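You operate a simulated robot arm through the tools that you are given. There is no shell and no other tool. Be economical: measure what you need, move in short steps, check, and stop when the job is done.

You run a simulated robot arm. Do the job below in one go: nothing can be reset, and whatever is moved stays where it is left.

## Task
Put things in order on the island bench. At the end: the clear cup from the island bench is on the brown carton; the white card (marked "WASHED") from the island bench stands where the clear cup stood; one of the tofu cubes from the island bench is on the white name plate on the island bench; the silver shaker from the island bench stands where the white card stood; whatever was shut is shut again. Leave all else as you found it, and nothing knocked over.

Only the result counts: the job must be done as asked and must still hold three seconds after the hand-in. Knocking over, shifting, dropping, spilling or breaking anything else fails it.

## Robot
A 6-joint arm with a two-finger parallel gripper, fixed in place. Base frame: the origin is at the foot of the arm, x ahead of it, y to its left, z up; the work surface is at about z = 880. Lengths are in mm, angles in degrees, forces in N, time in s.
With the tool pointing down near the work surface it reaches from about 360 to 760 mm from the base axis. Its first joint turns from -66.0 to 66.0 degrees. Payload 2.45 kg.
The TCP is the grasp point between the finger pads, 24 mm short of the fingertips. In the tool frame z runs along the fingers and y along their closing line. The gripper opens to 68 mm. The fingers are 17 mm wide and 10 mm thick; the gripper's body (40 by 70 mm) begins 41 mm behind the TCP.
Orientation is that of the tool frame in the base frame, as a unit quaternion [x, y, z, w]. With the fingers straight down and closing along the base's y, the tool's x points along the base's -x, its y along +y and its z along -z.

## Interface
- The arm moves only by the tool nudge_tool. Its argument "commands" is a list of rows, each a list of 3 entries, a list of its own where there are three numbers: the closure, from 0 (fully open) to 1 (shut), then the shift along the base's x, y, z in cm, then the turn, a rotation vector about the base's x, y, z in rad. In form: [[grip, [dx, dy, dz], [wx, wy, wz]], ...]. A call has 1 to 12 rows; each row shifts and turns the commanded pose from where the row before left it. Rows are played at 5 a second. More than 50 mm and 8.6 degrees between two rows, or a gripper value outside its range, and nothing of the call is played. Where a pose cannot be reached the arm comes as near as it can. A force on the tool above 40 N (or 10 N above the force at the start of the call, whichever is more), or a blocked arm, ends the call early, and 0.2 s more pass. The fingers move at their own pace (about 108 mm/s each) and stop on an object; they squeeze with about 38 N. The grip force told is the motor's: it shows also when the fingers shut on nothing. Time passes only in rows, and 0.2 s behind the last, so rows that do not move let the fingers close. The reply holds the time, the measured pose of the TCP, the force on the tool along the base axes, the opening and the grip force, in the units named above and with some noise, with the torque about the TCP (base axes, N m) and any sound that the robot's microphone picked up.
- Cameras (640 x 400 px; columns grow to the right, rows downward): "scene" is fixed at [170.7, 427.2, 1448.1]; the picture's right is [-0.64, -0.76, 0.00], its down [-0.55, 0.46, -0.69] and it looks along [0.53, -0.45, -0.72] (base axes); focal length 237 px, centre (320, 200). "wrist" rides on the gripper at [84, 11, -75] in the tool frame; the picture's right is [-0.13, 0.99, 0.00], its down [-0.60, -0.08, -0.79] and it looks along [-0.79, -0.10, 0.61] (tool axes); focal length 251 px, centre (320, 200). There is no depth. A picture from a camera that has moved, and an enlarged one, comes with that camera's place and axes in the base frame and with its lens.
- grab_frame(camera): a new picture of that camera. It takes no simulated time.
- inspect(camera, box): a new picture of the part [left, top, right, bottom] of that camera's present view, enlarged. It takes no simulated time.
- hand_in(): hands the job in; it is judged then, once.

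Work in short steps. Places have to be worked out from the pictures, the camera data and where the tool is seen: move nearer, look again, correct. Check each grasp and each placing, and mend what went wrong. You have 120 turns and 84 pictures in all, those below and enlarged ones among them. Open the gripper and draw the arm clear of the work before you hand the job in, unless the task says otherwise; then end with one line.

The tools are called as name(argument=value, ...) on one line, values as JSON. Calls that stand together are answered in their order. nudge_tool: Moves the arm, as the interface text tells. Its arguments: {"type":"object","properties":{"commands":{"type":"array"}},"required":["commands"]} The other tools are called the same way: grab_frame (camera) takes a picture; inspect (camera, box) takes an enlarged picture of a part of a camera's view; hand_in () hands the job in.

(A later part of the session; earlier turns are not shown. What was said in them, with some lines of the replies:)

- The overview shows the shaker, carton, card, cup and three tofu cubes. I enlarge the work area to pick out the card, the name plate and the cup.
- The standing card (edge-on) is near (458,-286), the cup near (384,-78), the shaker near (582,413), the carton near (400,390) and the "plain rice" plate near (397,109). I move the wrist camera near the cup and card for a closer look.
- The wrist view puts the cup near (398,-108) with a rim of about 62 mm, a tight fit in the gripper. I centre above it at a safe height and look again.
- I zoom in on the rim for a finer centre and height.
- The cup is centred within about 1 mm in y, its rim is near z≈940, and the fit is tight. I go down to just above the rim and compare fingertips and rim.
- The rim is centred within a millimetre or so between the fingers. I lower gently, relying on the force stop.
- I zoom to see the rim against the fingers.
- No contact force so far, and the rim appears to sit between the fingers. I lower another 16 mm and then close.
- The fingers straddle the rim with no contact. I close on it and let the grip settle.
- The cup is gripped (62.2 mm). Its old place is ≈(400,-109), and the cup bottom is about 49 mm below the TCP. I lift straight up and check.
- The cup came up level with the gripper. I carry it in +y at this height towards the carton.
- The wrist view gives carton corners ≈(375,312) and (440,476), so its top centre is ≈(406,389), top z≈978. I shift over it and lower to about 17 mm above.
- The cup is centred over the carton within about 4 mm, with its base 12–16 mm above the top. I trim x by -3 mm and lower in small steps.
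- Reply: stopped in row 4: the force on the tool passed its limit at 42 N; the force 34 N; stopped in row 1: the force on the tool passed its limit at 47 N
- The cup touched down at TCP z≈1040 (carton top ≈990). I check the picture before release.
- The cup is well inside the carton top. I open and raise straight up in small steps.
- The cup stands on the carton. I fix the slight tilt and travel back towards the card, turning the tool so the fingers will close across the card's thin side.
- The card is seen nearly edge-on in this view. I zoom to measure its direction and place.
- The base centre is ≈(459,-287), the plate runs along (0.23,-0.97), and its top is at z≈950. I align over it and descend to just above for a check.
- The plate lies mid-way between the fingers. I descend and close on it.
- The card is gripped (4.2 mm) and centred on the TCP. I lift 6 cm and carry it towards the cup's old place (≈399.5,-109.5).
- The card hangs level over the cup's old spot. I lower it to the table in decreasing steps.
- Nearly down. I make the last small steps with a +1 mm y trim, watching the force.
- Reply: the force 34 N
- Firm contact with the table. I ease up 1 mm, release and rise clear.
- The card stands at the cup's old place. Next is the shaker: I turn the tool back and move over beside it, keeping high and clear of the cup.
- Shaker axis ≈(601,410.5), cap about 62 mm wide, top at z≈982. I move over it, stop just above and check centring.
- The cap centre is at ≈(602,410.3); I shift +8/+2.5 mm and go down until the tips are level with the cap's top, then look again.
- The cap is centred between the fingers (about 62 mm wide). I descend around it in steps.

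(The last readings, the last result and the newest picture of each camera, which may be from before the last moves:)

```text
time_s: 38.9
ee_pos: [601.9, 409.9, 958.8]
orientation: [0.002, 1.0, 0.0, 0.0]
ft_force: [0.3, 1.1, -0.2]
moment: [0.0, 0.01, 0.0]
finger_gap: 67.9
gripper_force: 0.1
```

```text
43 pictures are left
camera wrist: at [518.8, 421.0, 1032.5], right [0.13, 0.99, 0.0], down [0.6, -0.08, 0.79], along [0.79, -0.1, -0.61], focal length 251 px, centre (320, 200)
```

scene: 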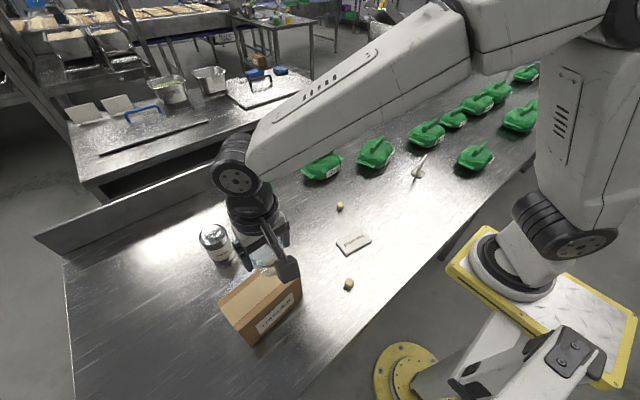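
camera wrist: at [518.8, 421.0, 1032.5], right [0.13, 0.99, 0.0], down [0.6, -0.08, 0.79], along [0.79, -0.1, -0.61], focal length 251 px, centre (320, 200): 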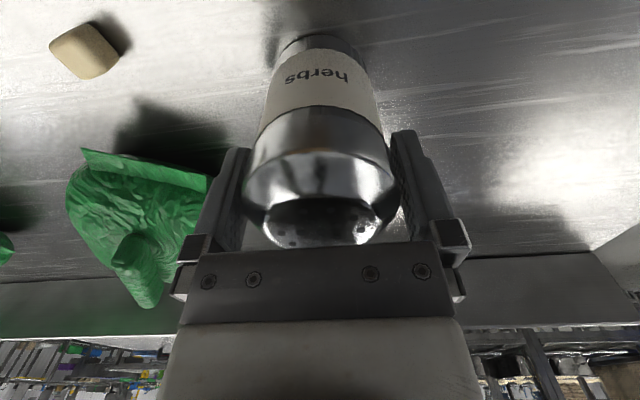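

No contact, and the fingers straddle the cap. I close and check the grip.

nudge_tool(commands=[[0.3, [0, 0, 0], [0, 0, 0]], [1, [0, 0, 0], [0, 0, 0]], [1, [0, 0, 0], [0, 0, 0]], [1, [0, 0, 0], [0, 0, 0]]])

nudge_tool(commands=[[1, [0, 0, 0.5], [0, 0, 0]], [1, [0, 0, 1.5], [0, 0, 0]], [1, [0, 0, 2], [0, 0, 0]], [1, [0, 0, 0], [0, 0, 0]]])

grab_frame(camera="wrist")

```text
time_s: 39.9
ee_pos: [603.3, 410.0, 958.2]
orientation: [0.001, 1.0, 0.001, 0.0]
ft_force: [0.2, -0.7, -0.4]
moment: [0.03, 0.02, -0.04]
finger_gap: 58.8
gripper_force: 38.1
```

```text
time_s: 40.9
ee_pos: [602.8, 410.7, 1001.1]
orientation: [0.0, 1.0, 0.0, -0.001]
ft_force: [-0.6, 0.2, 0.2]
moment: [0.0, 0.01, 0.02]
finger_gap: 59.0
gripper_force: 38.4
```

```text
42 pictures are left
camera wrist: at [518.8, 421.8, 1074.7], right [0.13, 0.99, 0.0], down [0.6, -0.08, 0.79], along [0.79, -0.1, -0.61], focal length 251 px, centre (320, 200)
```

wrist: 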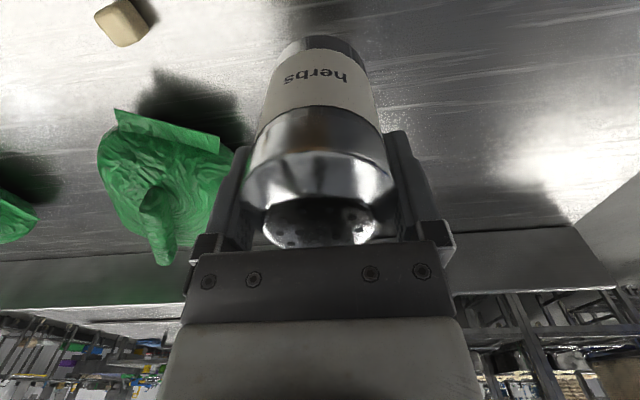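

The shaker is held firmly (59 mm), its bottom 78 mm below the TCP. I raise it and carry it towards the card's old place (459,-287.5).

nudge_tool(commands=[[1, [0, 0, 3], [0, 0, 0]], [1, [0, 0, 4], [0, 0, 0]], [1, [0, -1, 3], [0, 0, 0]], [1, [-0.5, -2.5, 1], [0, 0, 0]], [1, [-0.8, -4, 0], [0, 0, 0]], [1, [-0.8, -4, 0], [0, 0, 0]], [1, [-0.8, -4, 0], [0, 0, 0]], [1, [-0.8, -4, 0], [0, 0, 0]], [1, [-0.8, -4, 0], [0, 0, 0]], [1, [-0.8, -4, 0], [0, 0, 0]], [1, [-0.8, -4, 0], [0, 0, 0]], [1, [-0.8, -4, 0], [0, 0, 0]]])

nudge_tool(commands=[[1, [-0.8, -4, 0], [0, 0, 0]], [1, [-0.8, -4, 0], [0, 0, 0]], [1, [-0.8, -4, 0], [0, 0, 0]], [1, [-0.8, -4, 0], [0, 0, 0]], [1, [-0.8, -4, 0], [0, 0, 0]], [1, [-0.8, -4, 0], [0, 0, 0]], [1, [-0.8, -4, 0], [0, 0, 0]], [1, [-0.6, -2.5, 0], [0, 0, 0]], [1, [0, 0, 0], [0, 0, 0]]])

grab_frame(camera="wrist")

grab_frame(camera="scene")

```text
time_s: 43.5
ee_pos: [531.8, 52.2, 1107.7]
orientation: [-0.001, 1.0, 0.0, 0.0]
ft_force: [0.1, -1.4, -0.9]
moment: [-0.02, -0.01, 0.0]
finger_gap: 58.9
gripper_force: 38.6
```

```text
time_s: 45.5
ee_pos: [472.4, -249.7, 1108.4]
orientation: [0.0, 1.0, -0.001, 0.0]
ft_force: [1.0, -0.2, -0.5]
moment: [0.0, 0.02, -0.02]
finger_gap: 59.0
gripper_force: 38.1
```

```text
41 pictures are left
camera wrist: at [388.2, -238.4, 1182.3], right [0.13, 0.99, 0.0], down [0.6, -0.08, 0.79], along [0.79, -0.1, -0.61], focal length 251 px, centre (320, 200)
```

wrist: 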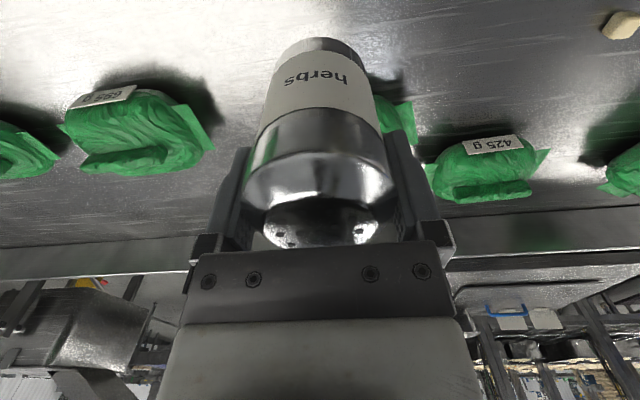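

```text
40 pictures are left
```

scene: 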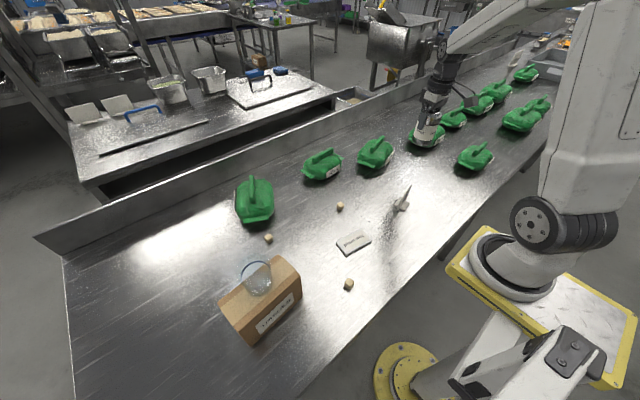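

The shaker rides upright. I shift to (459,-287.5), lower to about 15 mm above the table and check.

nudge_tool(commands=[[1, [-0.6, -1.9, 0], [0, 0, 0]], [1, [-0.6, -1.8, 0], [0, 0, 0]], [1, [0, 0, -3], [0, 0, 0]], [1, [0, 0, -3], [0, 0, 0]], [1, [0, 0, -3], [0, 0, 0]], [1, [0, 0, -2.5], [0, 0, 0]], [1, [0, 0, 0], [0, 0, 0]], [1, [0, 0, 0], [0, 0, 0]]])

```text
time_s: 47.3
ee_pos: [461.1, -286.4, 992.6]
orientation: [0.001, 1.0, 0.0, -0.001]
ft_force: [0.2, 0.1, -1.3]
moment: [0.0, -0.03, 0.0]
finger_gap: 58.9
gripper_force: 37.7
```

The shaker bottom is about 34 mm up. I trim slightly and go down near the table.

nudge_tool(commands=[[1, [-0.1, -0.1, -1.5], [0, 0, 0]], [1, [0, 0, -1], [0, 0, 0]], [1, [0, 0, -0.4], [0, 0, 0]], [1, [0, 0, 0], [0, 0, 0]]])

nudge_tool(commands=[[1, [0, 0, -0.2], [0, 0, 0]], [1, [0, 0, -0.1], [0, 0, 0]], [1, [0, 0, 0], [0, 0, 0]]])

```text
time_s: 48.3
ee_pos: [460.5, -289.4, 963.7]
orientation: [0.0, 1.0, 0.0, 0.0]
ft_force: [1.0, -0.4, -1.6]
moment: [-0.06, -0.01, 0.0]
finger_gap: 58.7
gripper_force: 38.4
```

```text
time_s: 49.1
ee_pos: [459.5, -289.0, 960.5]
orientation: [0.001, 1.0, 0.0, 0.0]
ft_force: [0.1, 0.3, -1.8]
moment: [0.0, -0.01, 0.0]
finger_gap: 58.9
gripper_force: 37.5
```

Still no contact; I continue with 1 mm steps and a +1 mm trim in y.

nudge_tool(commands=[[1, [0, 0.1, -0.1], [0, 0, 0]], [1, [0, 0, -0.1], [0, 0, 0]], [1, [0, 0, 0], [0, 0, 0]]])

nudge_tool(commands=[[1, [0, 0, -0.1], [0, 0, 0]], [1, [0, 0, 0], [0, 0, 0]]])

```text
time_s: 49.9
ee_pos: [457.8, -288.0, 959.6]
orientation: [0.0, 1.0, 0.0, 0.0]
ft_force: [0.6, 0.2, -1.2]
moment: [-0.03, 0.0, -0.01]
finger_gap: 59.1
gripper_force: 37.9
```

```text
time_s: 50.5
ee_pos: [459.1, -288.4, 958.1]
orientation: [0.001, 1.0, 0.0, 0.0]
ft_force: [-0.5, -0.4, -0.3]
moment: [-0.04, -0.02, -0.04]
finger_gap: 58.9
gripper_force: 38.2
```

One more mm at a time until it touches.

nudge_tool(commands=[[1, [0, 0, -0.1], [0, 0, 0]], [1, [0, 0, 0], [0, 0, 0]]])

nudge_tool(commands=[[1, [0, 0, -0.05], [0, 0, 0]], [1, [0, 0, 0], [0, 0, 0]]])

```text
time_s: 51.1
ee_pos: [459.3, -288.2, 957.5]
orientation: [0.001, 1.0, 0.0, 0.0]
ft_force: [-3.7, 1.3, 14.0]
moment: [0.21, 0.32, 0.01]
finger_gap: 58.9
gripper_force: 38.0
```

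```text
time_s: 51.7
ee_pos: [459.8, -288.5, 957.2]
orientation: [0.002, 1.0, 0.001, 0.001]
ft_force: [-0.9, 2.4, 17.9]
moment: [0.32, 0.17, 0.03]
finger_gap: 58.7
gripper_force: 38.2
```

The shaker rests on the table. I release and rise straight up.

nudge_tool(commands=[[0.1, [0, 0, 0.05], [0, 0, 0]], [0, [0, 0, 0], [0, 0, 0]], [0, [0, 0, 0], [0, 0, 0]], [0, [0, 0, 0.8], [0, 0, 0]], [0, [0, 0, 1.2], [0, 0, 0]], [0, [0, 0, 2], [0, 0, 0]], [0, [0, 0, 3.5], [0, 0, 0]], [0, [0, 0, 4], [0, 0, 0]], [0, [0, 0, 3], [0, 0, 0]], [0, [0, 0, 0], [0, 0, 0]]])

grab_frame(camera="wrist")

inspect(camera="scene", box=[340, 90, 500, 190])

```text
time_s: 53.9
ee_pos: [458.6, -288.0, 1105.6]
orientation: [0.001, 1.0, 0.001, 0.0]
ft_force: [0.2, -0.5, -0.3]
moment: [-0.02, 0.0, 0.01]
finger_gap: 68.1
gripper_force: 0.1
```

```text
39 pictures are left
camera wrist: at [374.7, -276.4, 1180.2], right [0.13, 0.99, 0.0], down [0.6, -0.08, 0.79], along [0.79, -0.1, -0.61], focal length 251 px, centre (320, 200)
```

wrist: 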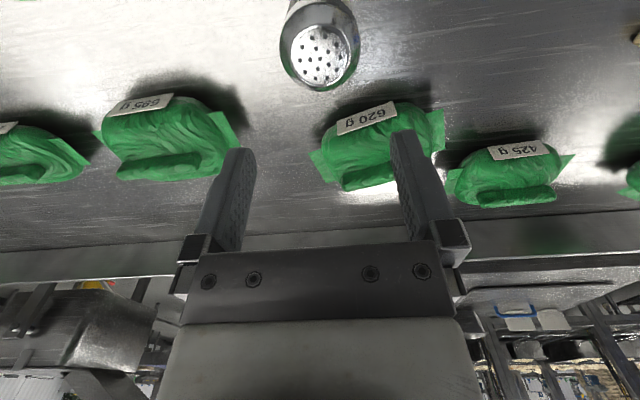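

```text
4.00 times, centred on (420, 140) of scene
camera zoom: at [170.7, 427.2, 1448.1], right [-0.64, -0.76, 0.0], down [-0.55, 0.46, -0.69], along [0.53, -0.45, -0.72], focal length 948 px, centre (-80, 440)
```

zoom: 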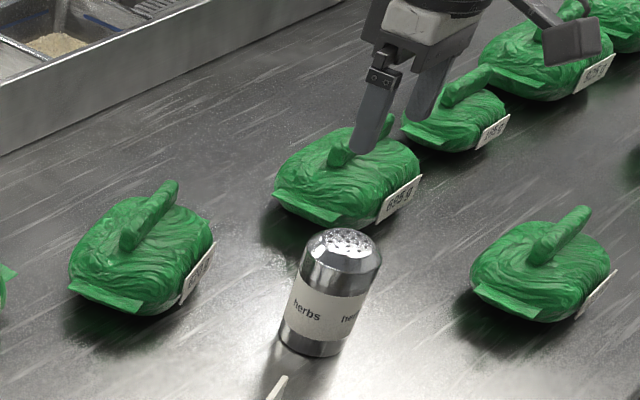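

The shaker stands at the card's old place. Now the tofu cube near (520,50): I move to view it from up close.

nudge_tool(commands=[[0, [0.2, 4.2, 0], [0, 0, 0]], [0, [0.2, 4.2, 0], [0, 0, 0]], [0, [0.2, 4.2, 0], [0, 0, 0]], [0, [0.2, 4.2, 0], [0, 0, 0]], [0, [0.2, 4.2, -1.5], [0, 0, 0]], [0, [0.2, 4.2, -2.5], [0, 0, 0]], [0, [0.2, 4.2, -2.5], [0, 0, 0]], [0, [0.2, 4.2, -2], [0, 0, 0]], [0, [0, 0, -1.5], [0, 0, 0]], [0, [0, 0, 0], [0, 0, 0]]])

grab_frame(camera="wrist")

```text
time_s: 56.1
ee_pos: [476.0, 49.1, 1003.1]
orientation: [0.002, 1.0, 0.0, 0.0]
ft_force: [0.8, -0.1, 0.2]
moment: [0.05, -0.02, -0.01]
finger_gap: 68.1
gripper_force: 0.1
```

```text
37 pictures are left
camera wrist: at [391.5, 60.3, 1077.9], right [0.13, 0.99, 0.0], down [0.6, -0.08, 0.79], along [0.79, -0.1, -0.61], focal length 251 px, centre (320, 200)
```

wrist: 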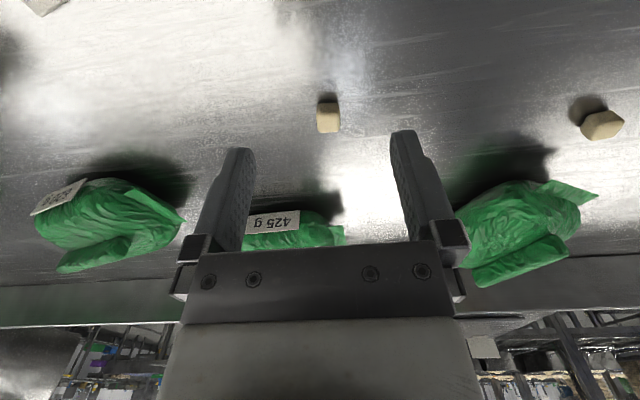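

inspect(camera="wrist", box=[288, 88, 368, 148])

```text
6.67 times, centred on (328, 118) of wrist
camera zoom: at [391.5, 60.3, 1077.9], right [0.13, 0.99, 0.0], down [0.6, -0.08, 0.79], along [0.79, -0.1, -0.61], focal length 1676 px, centre (267, 747)
```

zoom: 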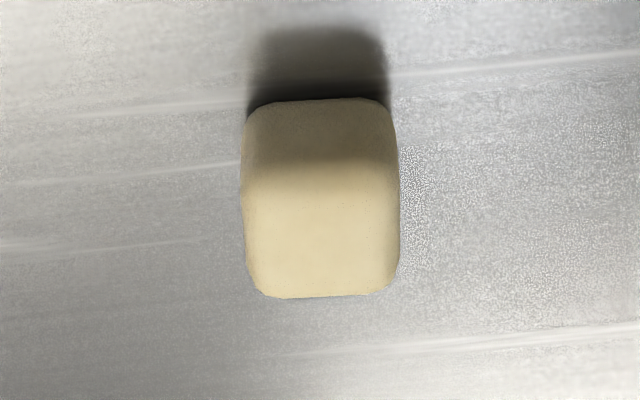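

The cube is ≈20 mm, centred ≈(521.5,51.3) and turned by about -0.1 rad. I align and descend partway.

nudge_tool(commands=[[0, [2.3, 0.1, -1], [0, 0, -0.1]], [0, [2.3, 0.1, -2], [0, 0, 0]], [0.35, [0, 0, -2], [0, 0, 0]], [0.35, [0, 0, -1.5], [0, 0, 0]], [0.35, [0, 0, 0], [0, 0, 0]], [0.35, [0, 0, 0], [0, 0, 0]]])

grab_frame(camera="wrist")

```text
time_s: 57.5
ee_pos: [522.2, 50.9, 939.4]
orientation: [0.05, 0.999, -0.001, -0.001]
ft_force: [-0.6, 0.8, 0.0]
moment: [0.03, 0.0, -0.03]
finger_gap: 44.2
gripper_force: 0.1
```

```text
35 pictures are left
camera wrist: at [440.9, 70.4, 1013.7], right [0.23, 0.97, 0.0], down [0.59, -0.14, 0.79], along [0.77, -0.18, -0.61], focal length 251 px, centre (320, 200)
```

wrist: 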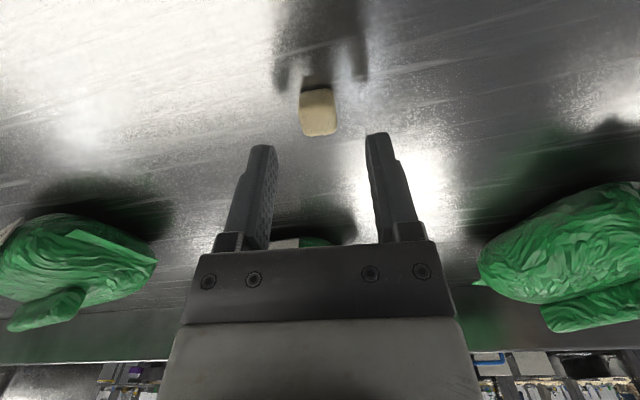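

The cube is centred laterally and perhaps 2 mm nearer than the TCP. I trim and descend to fingertip depth.

nudge_tool(commands=[[0.35, [-0.2, 0, -1.5], [0, 0, 0]], [0.35, [0, 0, -1.2], [0, 0, 0]], [0.35, [0, 0, -0.4], [0, 0, 0]], [0.35, [0, 0, 0], [0, 0, 0]]])

inspect(camera="wrist", box=[220, 80, 420, 205])

```text
time_s: 58.5
ee_pos: [520.1, 50.9, 906.9]
orientation: [0.051, 0.999, 0.0, 0.0]
ft_force: [0.2, -0.3, -0.2]
moment: [0.01, -0.02, 0.02]
finger_gap: 44.4
gripper_force: 0.1
```

```text
3.20 times, centred on (320, 142) of wrist
camera zoom: at [437.7, 70.8, 980.9], right [0.23, 0.97, 0.0], down [0.59, -0.14, 0.79], along [0.77, -0.18, -0.61], focal length 805 px, centre (320, 384)
```

zoom: 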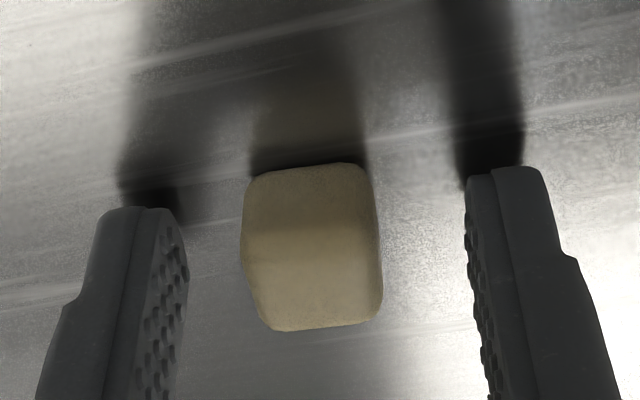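

Well aligned. I close in stages so as not to crush the tofu.

nudge_tool(commands=[[0.6, [0, 0, 0], [0, 0, 0]], [0.7, [0, 0, 0], [0, 0, 0]], [0.73, [0, 0, 0], [0, 0, 0]], [0.73, [0, 0, 0], [0, 0, 0]]])

```text
time_s: 59.5
ee_pos: [520.1, 50.3, 906.3]
orientation: [0.051, 0.999, 0.001, 0.0]
ft_force: [0.6, 0.4, 0.1]
moment: [0.01, -0.02, 0.03]
finger_gap: 19.2
gripper_force: 5.8
```

Light contact at 19.2 mm (5.8 N). I tighten slightly and lift a little.

nudge_tool(commands=[[0.76, [0, 0, 0], [0, 0, 0]], [0.76, [0, 0, 0], [0, 0, 0]], [0.76, [0, 0, 1], [0, 0, 0]], [0.76, [0, 0, 2.5], [0, 0, 0]], [0.76, [0, 0, 2.5], [0, 0, 0]], [0.76, [0, 0, 0], [0, 0, 0]]])

grab_frame(camera="wrist")

```text
time_s: 60.9
ee_pos: [521.8, 49.7, 967.5]
orientation: [0.05, 0.999, 0.0, -0.001]
ft_force: [-0.4, 0.4, 0.0]
moment: [0.01, 0.05, 0.03]
finger_gap: 17.3
gripper_force: 35.1
```

```text
33 pictures are left
camera wrist: at [438.1, 69.0, 1041.3], right [0.23, 0.97, 0.0], down [0.59, -0.14, 0.79], along [0.77, -0.18, -0.61], focal length 251 px, centre (320, 200)
```

wrist: 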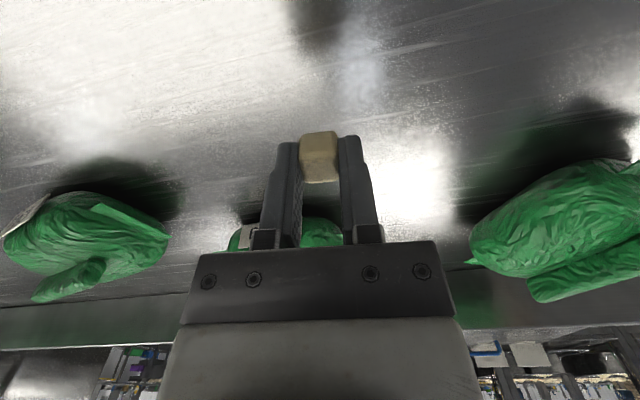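

The cube is held. I ease the squeeze a bit and move to view the name plate.

nudge_tool(commands=[[0.75, [-1, 0.6, 1], [0, 0, 0]], [0.75, [-3.5, 1.5, 1], [0, 0, 0.1]], [0.75, [-3.7, 1.6, 1], [0, 0, 0]], [0.75, [-3.7, 1.6, 0], [0, 0, 0]], [0.75, [-3, 1.3, 0], [0, 0, 0]], [0.75, [0, 0, 0], [0, 0, 0]], [0.75, [0, 0, 0], [0, 0, 0]]])

grab_frame(camera="wrist")

```text
time_s: 62.5
ee_pos: [370.9, 116.5, 997.5]
orientation: [0.001, 1.0, 0.0, 0.0]
ft_force: [-0.1, -0.6, -0.3]
moment: [-0.01, -0.01, 0.01]
finger_gap: 18.4
gripper_force: 20.2
```

```text
32 pictures are left
camera wrist: at [287.0, 128.1, 1071.9], right [0.13, 0.99, 0.0], down [0.6, -0.08, 0.79], along [0.79, -0.1, -0.61], focal length 251 px, centre (320, 200)
```

wrist: 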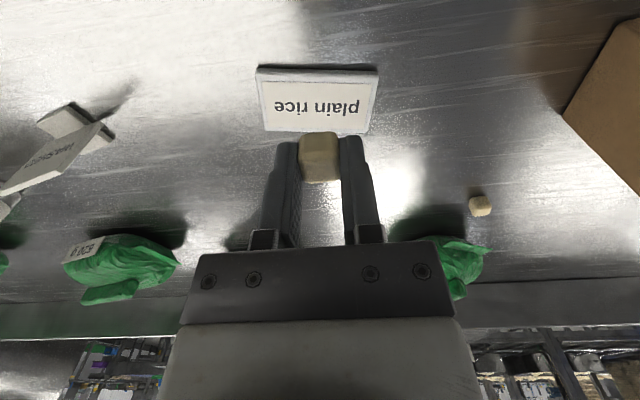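

Plate centre ≈(399,112), top about z 888–895. I move over it and lower to about 15–20 mm above.

nudge_tool(commands=[[0.75, [1.4, -0.2, 0], [0, 0, 0]], [0.75, [1.4, -0.25, -1.5], [0, 0, 0]], [0.75, [0, 0, -2.5], [0, 0, 0]], [0.75, [0, 0, -2.3], [0, 0, 0]], [0.75, [0, 0, 0], [0, 0, 0]]])

grab_frame(camera="wrist")

inspect(camera="scene", box=[290, 190, 418, 270])

```text
time_s: 63.7
ee_pos: [399.6, 111.8, 935.3]
orientation: [0.0, 1.0, 0.0, -0.001]
ft_force: [0.5, -0.3, -0.1]
moment: [0.0, 0.02, 0.02]
finger_gap: 18.0
gripper_force: 36.3
```

```text
31 pictures are left
camera wrist: at [315.6, 123.8, 1009.3], right [0.13, 0.99, 0.0], down [0.6, -0.08, 0.79], along [0.79, -0.1, -0.61], focal length 251 px, centre (320, 200)
```

wrist: 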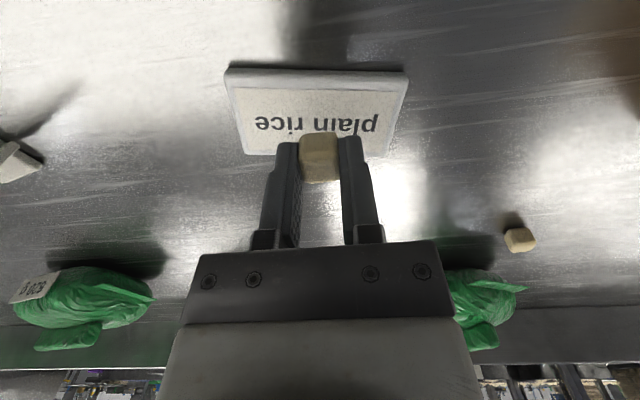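

```text
5.00 times, centred on (354, 230) of scene
camera zoom: at [170.7, 427.2, 1448.1], right [-0.64, -0.76, 0.0], down [-0.55, 0.46, -0.69], along [0.53, -0.45, -0.72], focal length 1185 px, centre (150, 50)
```

zoom: 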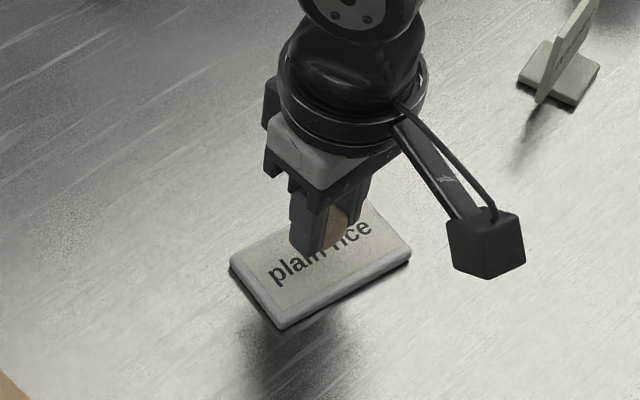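

It is positioned over the plate's middle. I lower in small steps and watch for contact.

nudge_tool(commands=[[0.75, [0, 0, -0.5], [0, 0, 0]], [0.75, [0, 0, -0.3], [0, 0, 0]], [0.75, [0, 0, 0], [0, 0, 0]]])

nudge_tool(commands=[[0.75, [0, 0, -0.2], [0, 0, 0]], [0.75, [0, 0, -0.1], [0, 0, 0]], [0.75, [0, 0, 0], [0, 0, 0]]])

nudge_tool(commands=[[0.75, [0, 0, -0.1], [0, 0, 0]], [0.75, [0, 0, -0.1], [0, 0, 0]], [0.75, [0, 0, 0], [0, 0, 0]]])

inspect(camera="wrist", box=[220, 60, 420, 185])

```text
time_s: 64.5
ee_pos: [397.7, 111.2, 925.5]
orientation: [0.001, 1.0, 0.0, 0.0]
ft_force: [-0.1, 0.1, -0.5]
moment: [0.01, 0.02, -0.01]
finger_gap: 18.5
gripper_force: 6.3
```

```text
time_s: 65.3
ee_pos: [398.0, 110.5, 922.4]
orientation: [0.001, 1.0, -0.001, 0.001]
ft_force: [0.6, -0.2, -0.5]
moment: [0.02, -0.01, -0.01]
finger_gap: 18.5
gripper_force: 19.6
```

```text
time_s: 66.1
ee_pos: [396.6, 111.4, 922.3]
orientation: [0.0, 1.0, 0.0, 0.0]
ft_force: [-0.2, 0.4, -0.5]
moment: [-0.03, -0.01, 0.01]
finger_gap: 17.9
gripper_force: 33.2
```

```text
3.20 times, centred on (320, 122) of wrist
camera zoom: at [313.2, 123.0, 995.6], right [0.13, 0.99, 0.0], down [0.6, -0.08, 0.79], along [0.79, -0.1, -0.61], focal length 805 px, centre (320, 448)
```

zoom: 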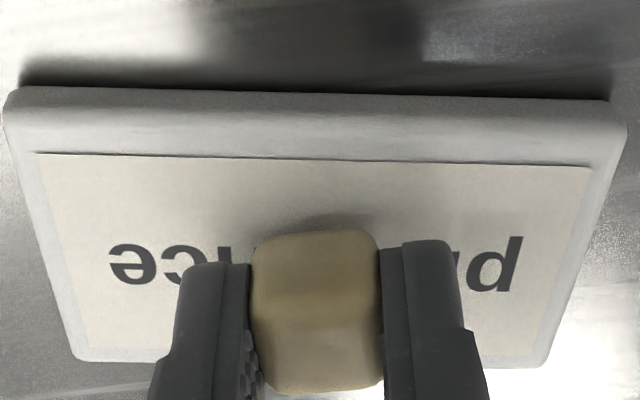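

Not yet touching; I continue in 1 mm steps.

nudge_tool(commands=[[0.75, [0.1, 0, -0.1], [0, 0, 0]], [0.75, [0, 0, -0.1], [0, 0, 0]], [0.75, [0, 0, 0], [0, 0, 0]]])

nudge_tool(commands=[[0.75, [0, 0, -0.1], [0, 0, 0]], [0.75, [0, 0, -0.1], [0, 0, 0]], [0.75, [0, 0, 0], [0, 0, 0]]])

```text
time_s: 66.9
ee_pos: [397.0, 112.6, 919.9]
orientation: [0.001, 1.0, 0.0, 0.0]
ft_force: [0.1, 0.5, -0.3]
moment: [0.0, 0.02, 0.03]
finger_gap: 18.3
gripper_force: 0.8
```

```text
time_s: 67.7
ee_pos: [398.9, 111.8, 918.3]
orientation: [0.001, 1.0, 0.0, 0.001]
ft_force: [-0.3, -0.5, 0.3]
moment: [-0.01, -0.01, 0.0]
finger_gap: 18.4
gripper_force: 20.4
```

Still free (about 918). I keep going in 1 mm steps.

nudge_tool(commands=[[0.75, [0, 0, -0.1], [0, 0, 0]], [0.75, [0, 0, -0.1], [0, 0, 0]], [0.75, [0, 0, 0], [0, 0, 0]]])

inspect(camera="wrist", box=[220, 60, 420, 185])

```text
time_s: 68.5
ee_pos: [399.5, 112.4, 914.9]
orientation: [0.0, 1.0, 0.0, 0.0]
ft_force: [-0.8, -0.3, 8.8]
moment: [-0.01, 0.01, -0.01]
finger_gap: 18.0
gripper_force: 33.1
```

```text
3.20 times, centred on (320, 122) of wrist
camera zoom: at [315.4, 123.7, 989.4], right [0.13, 0.99, 0.0], down [0.6, -0.08, 0.79], along [0.79, -0.1, -0.61], focal length 805 px, centre (320, 448)
```

zoom: 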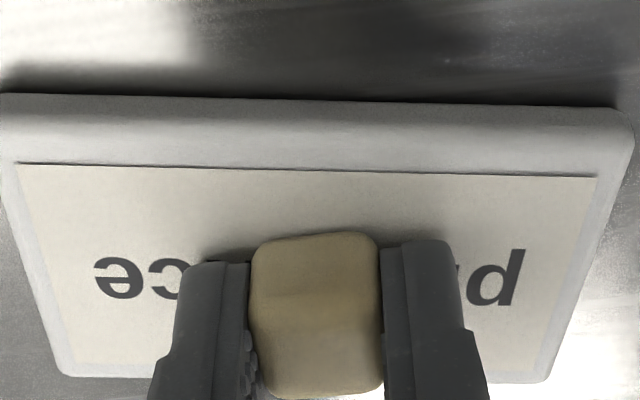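

Contact: 8.8 N upward at TCP z≈916. I open slowly and rise.

nudge_tool(commands=[[0.7, [0, 0, 0], [0, 0, 0]], [0.6, [0, 0, 0], [0, 0, 0]], [0.5, [0, 0, 0], [0, 0, 0]], [0.5, [0, 0, 1], [0, 0, 0]], [0.5, [0, 0, 2], [0, 0, 0]], [0.4, [0, 0, 4], [0, 0, 0]], [0, [0, 0, 4], [0, 0, 0]], [0, [-1, 0, 4], [0, 0, 0]], [0, [0, 0, 0], [0, 0, 0]]])

grab_frame(camera="wrist")

grab_frame(camera="scene")

inspect(camera="scene", box=[290, 190, 418, 270])

```text
time_s: 70.5
ee_pos: [390.7, 111.6, 1063.9]
orientation: [0.0, 1.0, 0.0, 0.001]
ft_force: [-0.6, -0.8, -0.6]
moment: [0.01, -0.01, 0.0]
finger_gap: 67.9
gripper_force: 0.0
```

```text
27 pictures are left
camera wrist: at [307.2, 123.7, 1139.5], right [0.13, 0.99, 0.0], down [0.6, -0.08, 0.79], along [0.79, -0.1, -0.61], focal length 251 px, centre (320, 200)
```

wrist: 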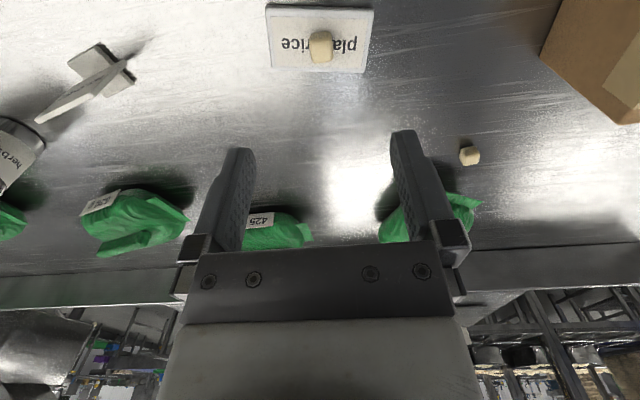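

```text
26 pictures are left
```

scene: 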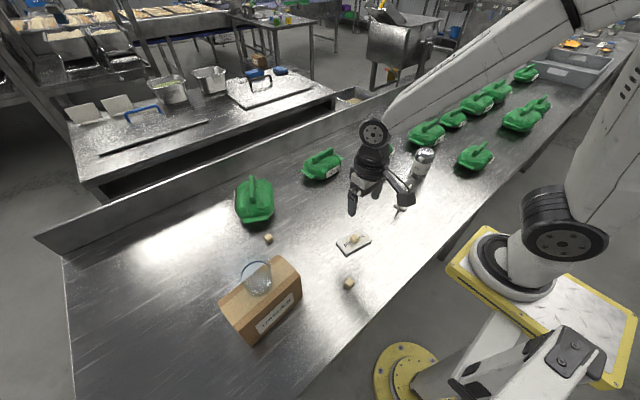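

```text
5.00 times, centred on (354, 230) of scene
camera zoom: at [170.7, 427.2, 1448.1], right [-0.64, -0.76, 0.0], down [-0.55, 0.46, -0.69], along [0.53, -0.45, -0.72], focal length 1185 px, centre (150, 50)
```

zoom: 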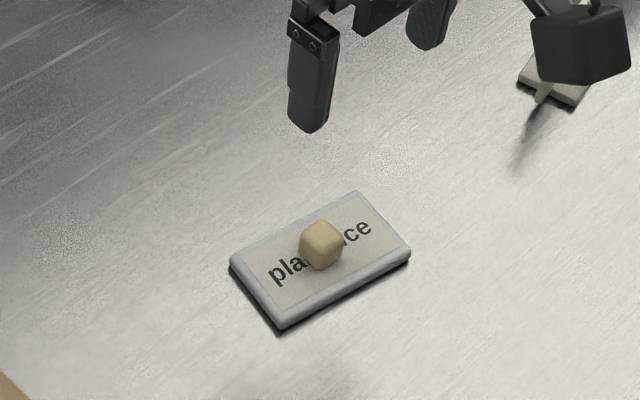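

The cube sits in the middle of the plate, and everything else stands as intended. I raise the arm clear and take one last look.

nudge_tool(commands=[[0, [0.5, 0.5, 4], [0, 0, 0]], [0, [1, 1, 4.5], [0, 0, 0]], [0, [1, 1, 4.5], [0, 0, 0]], [0, [1, 1, 4.5], [0, 0, 0]], [0, [0, 0, 0], [0, 0, 0]]])

grab_frame(camera="scene")

```text
time_s: 71.7
ee_pos: [424.2, 142.4, 1237.4]
orientation: [0.0, 1.0, 0.0, -0.001]
ft_force: [0.2, -0.3, 0.0]
moment: [0.0, 0.01, 0.01]
finger_gap: 67.9
gripper_force: 0.0
```

```text
24 pictures are left
```

scene: 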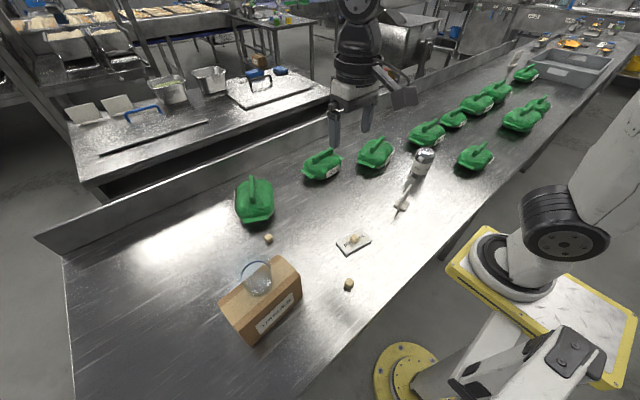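

All four placements hold, and the arm is clear with the gripper open. I hand in the job.

hand_in()

```text
The job is handed in.
```

The job is handed in: the cup is on the carton, the "WASHED" card stands where the cup stood, the shaker stands where the card stood, and one tofu cube is on the name plate; I saw nothing that had been shut, and nothing else was moved.
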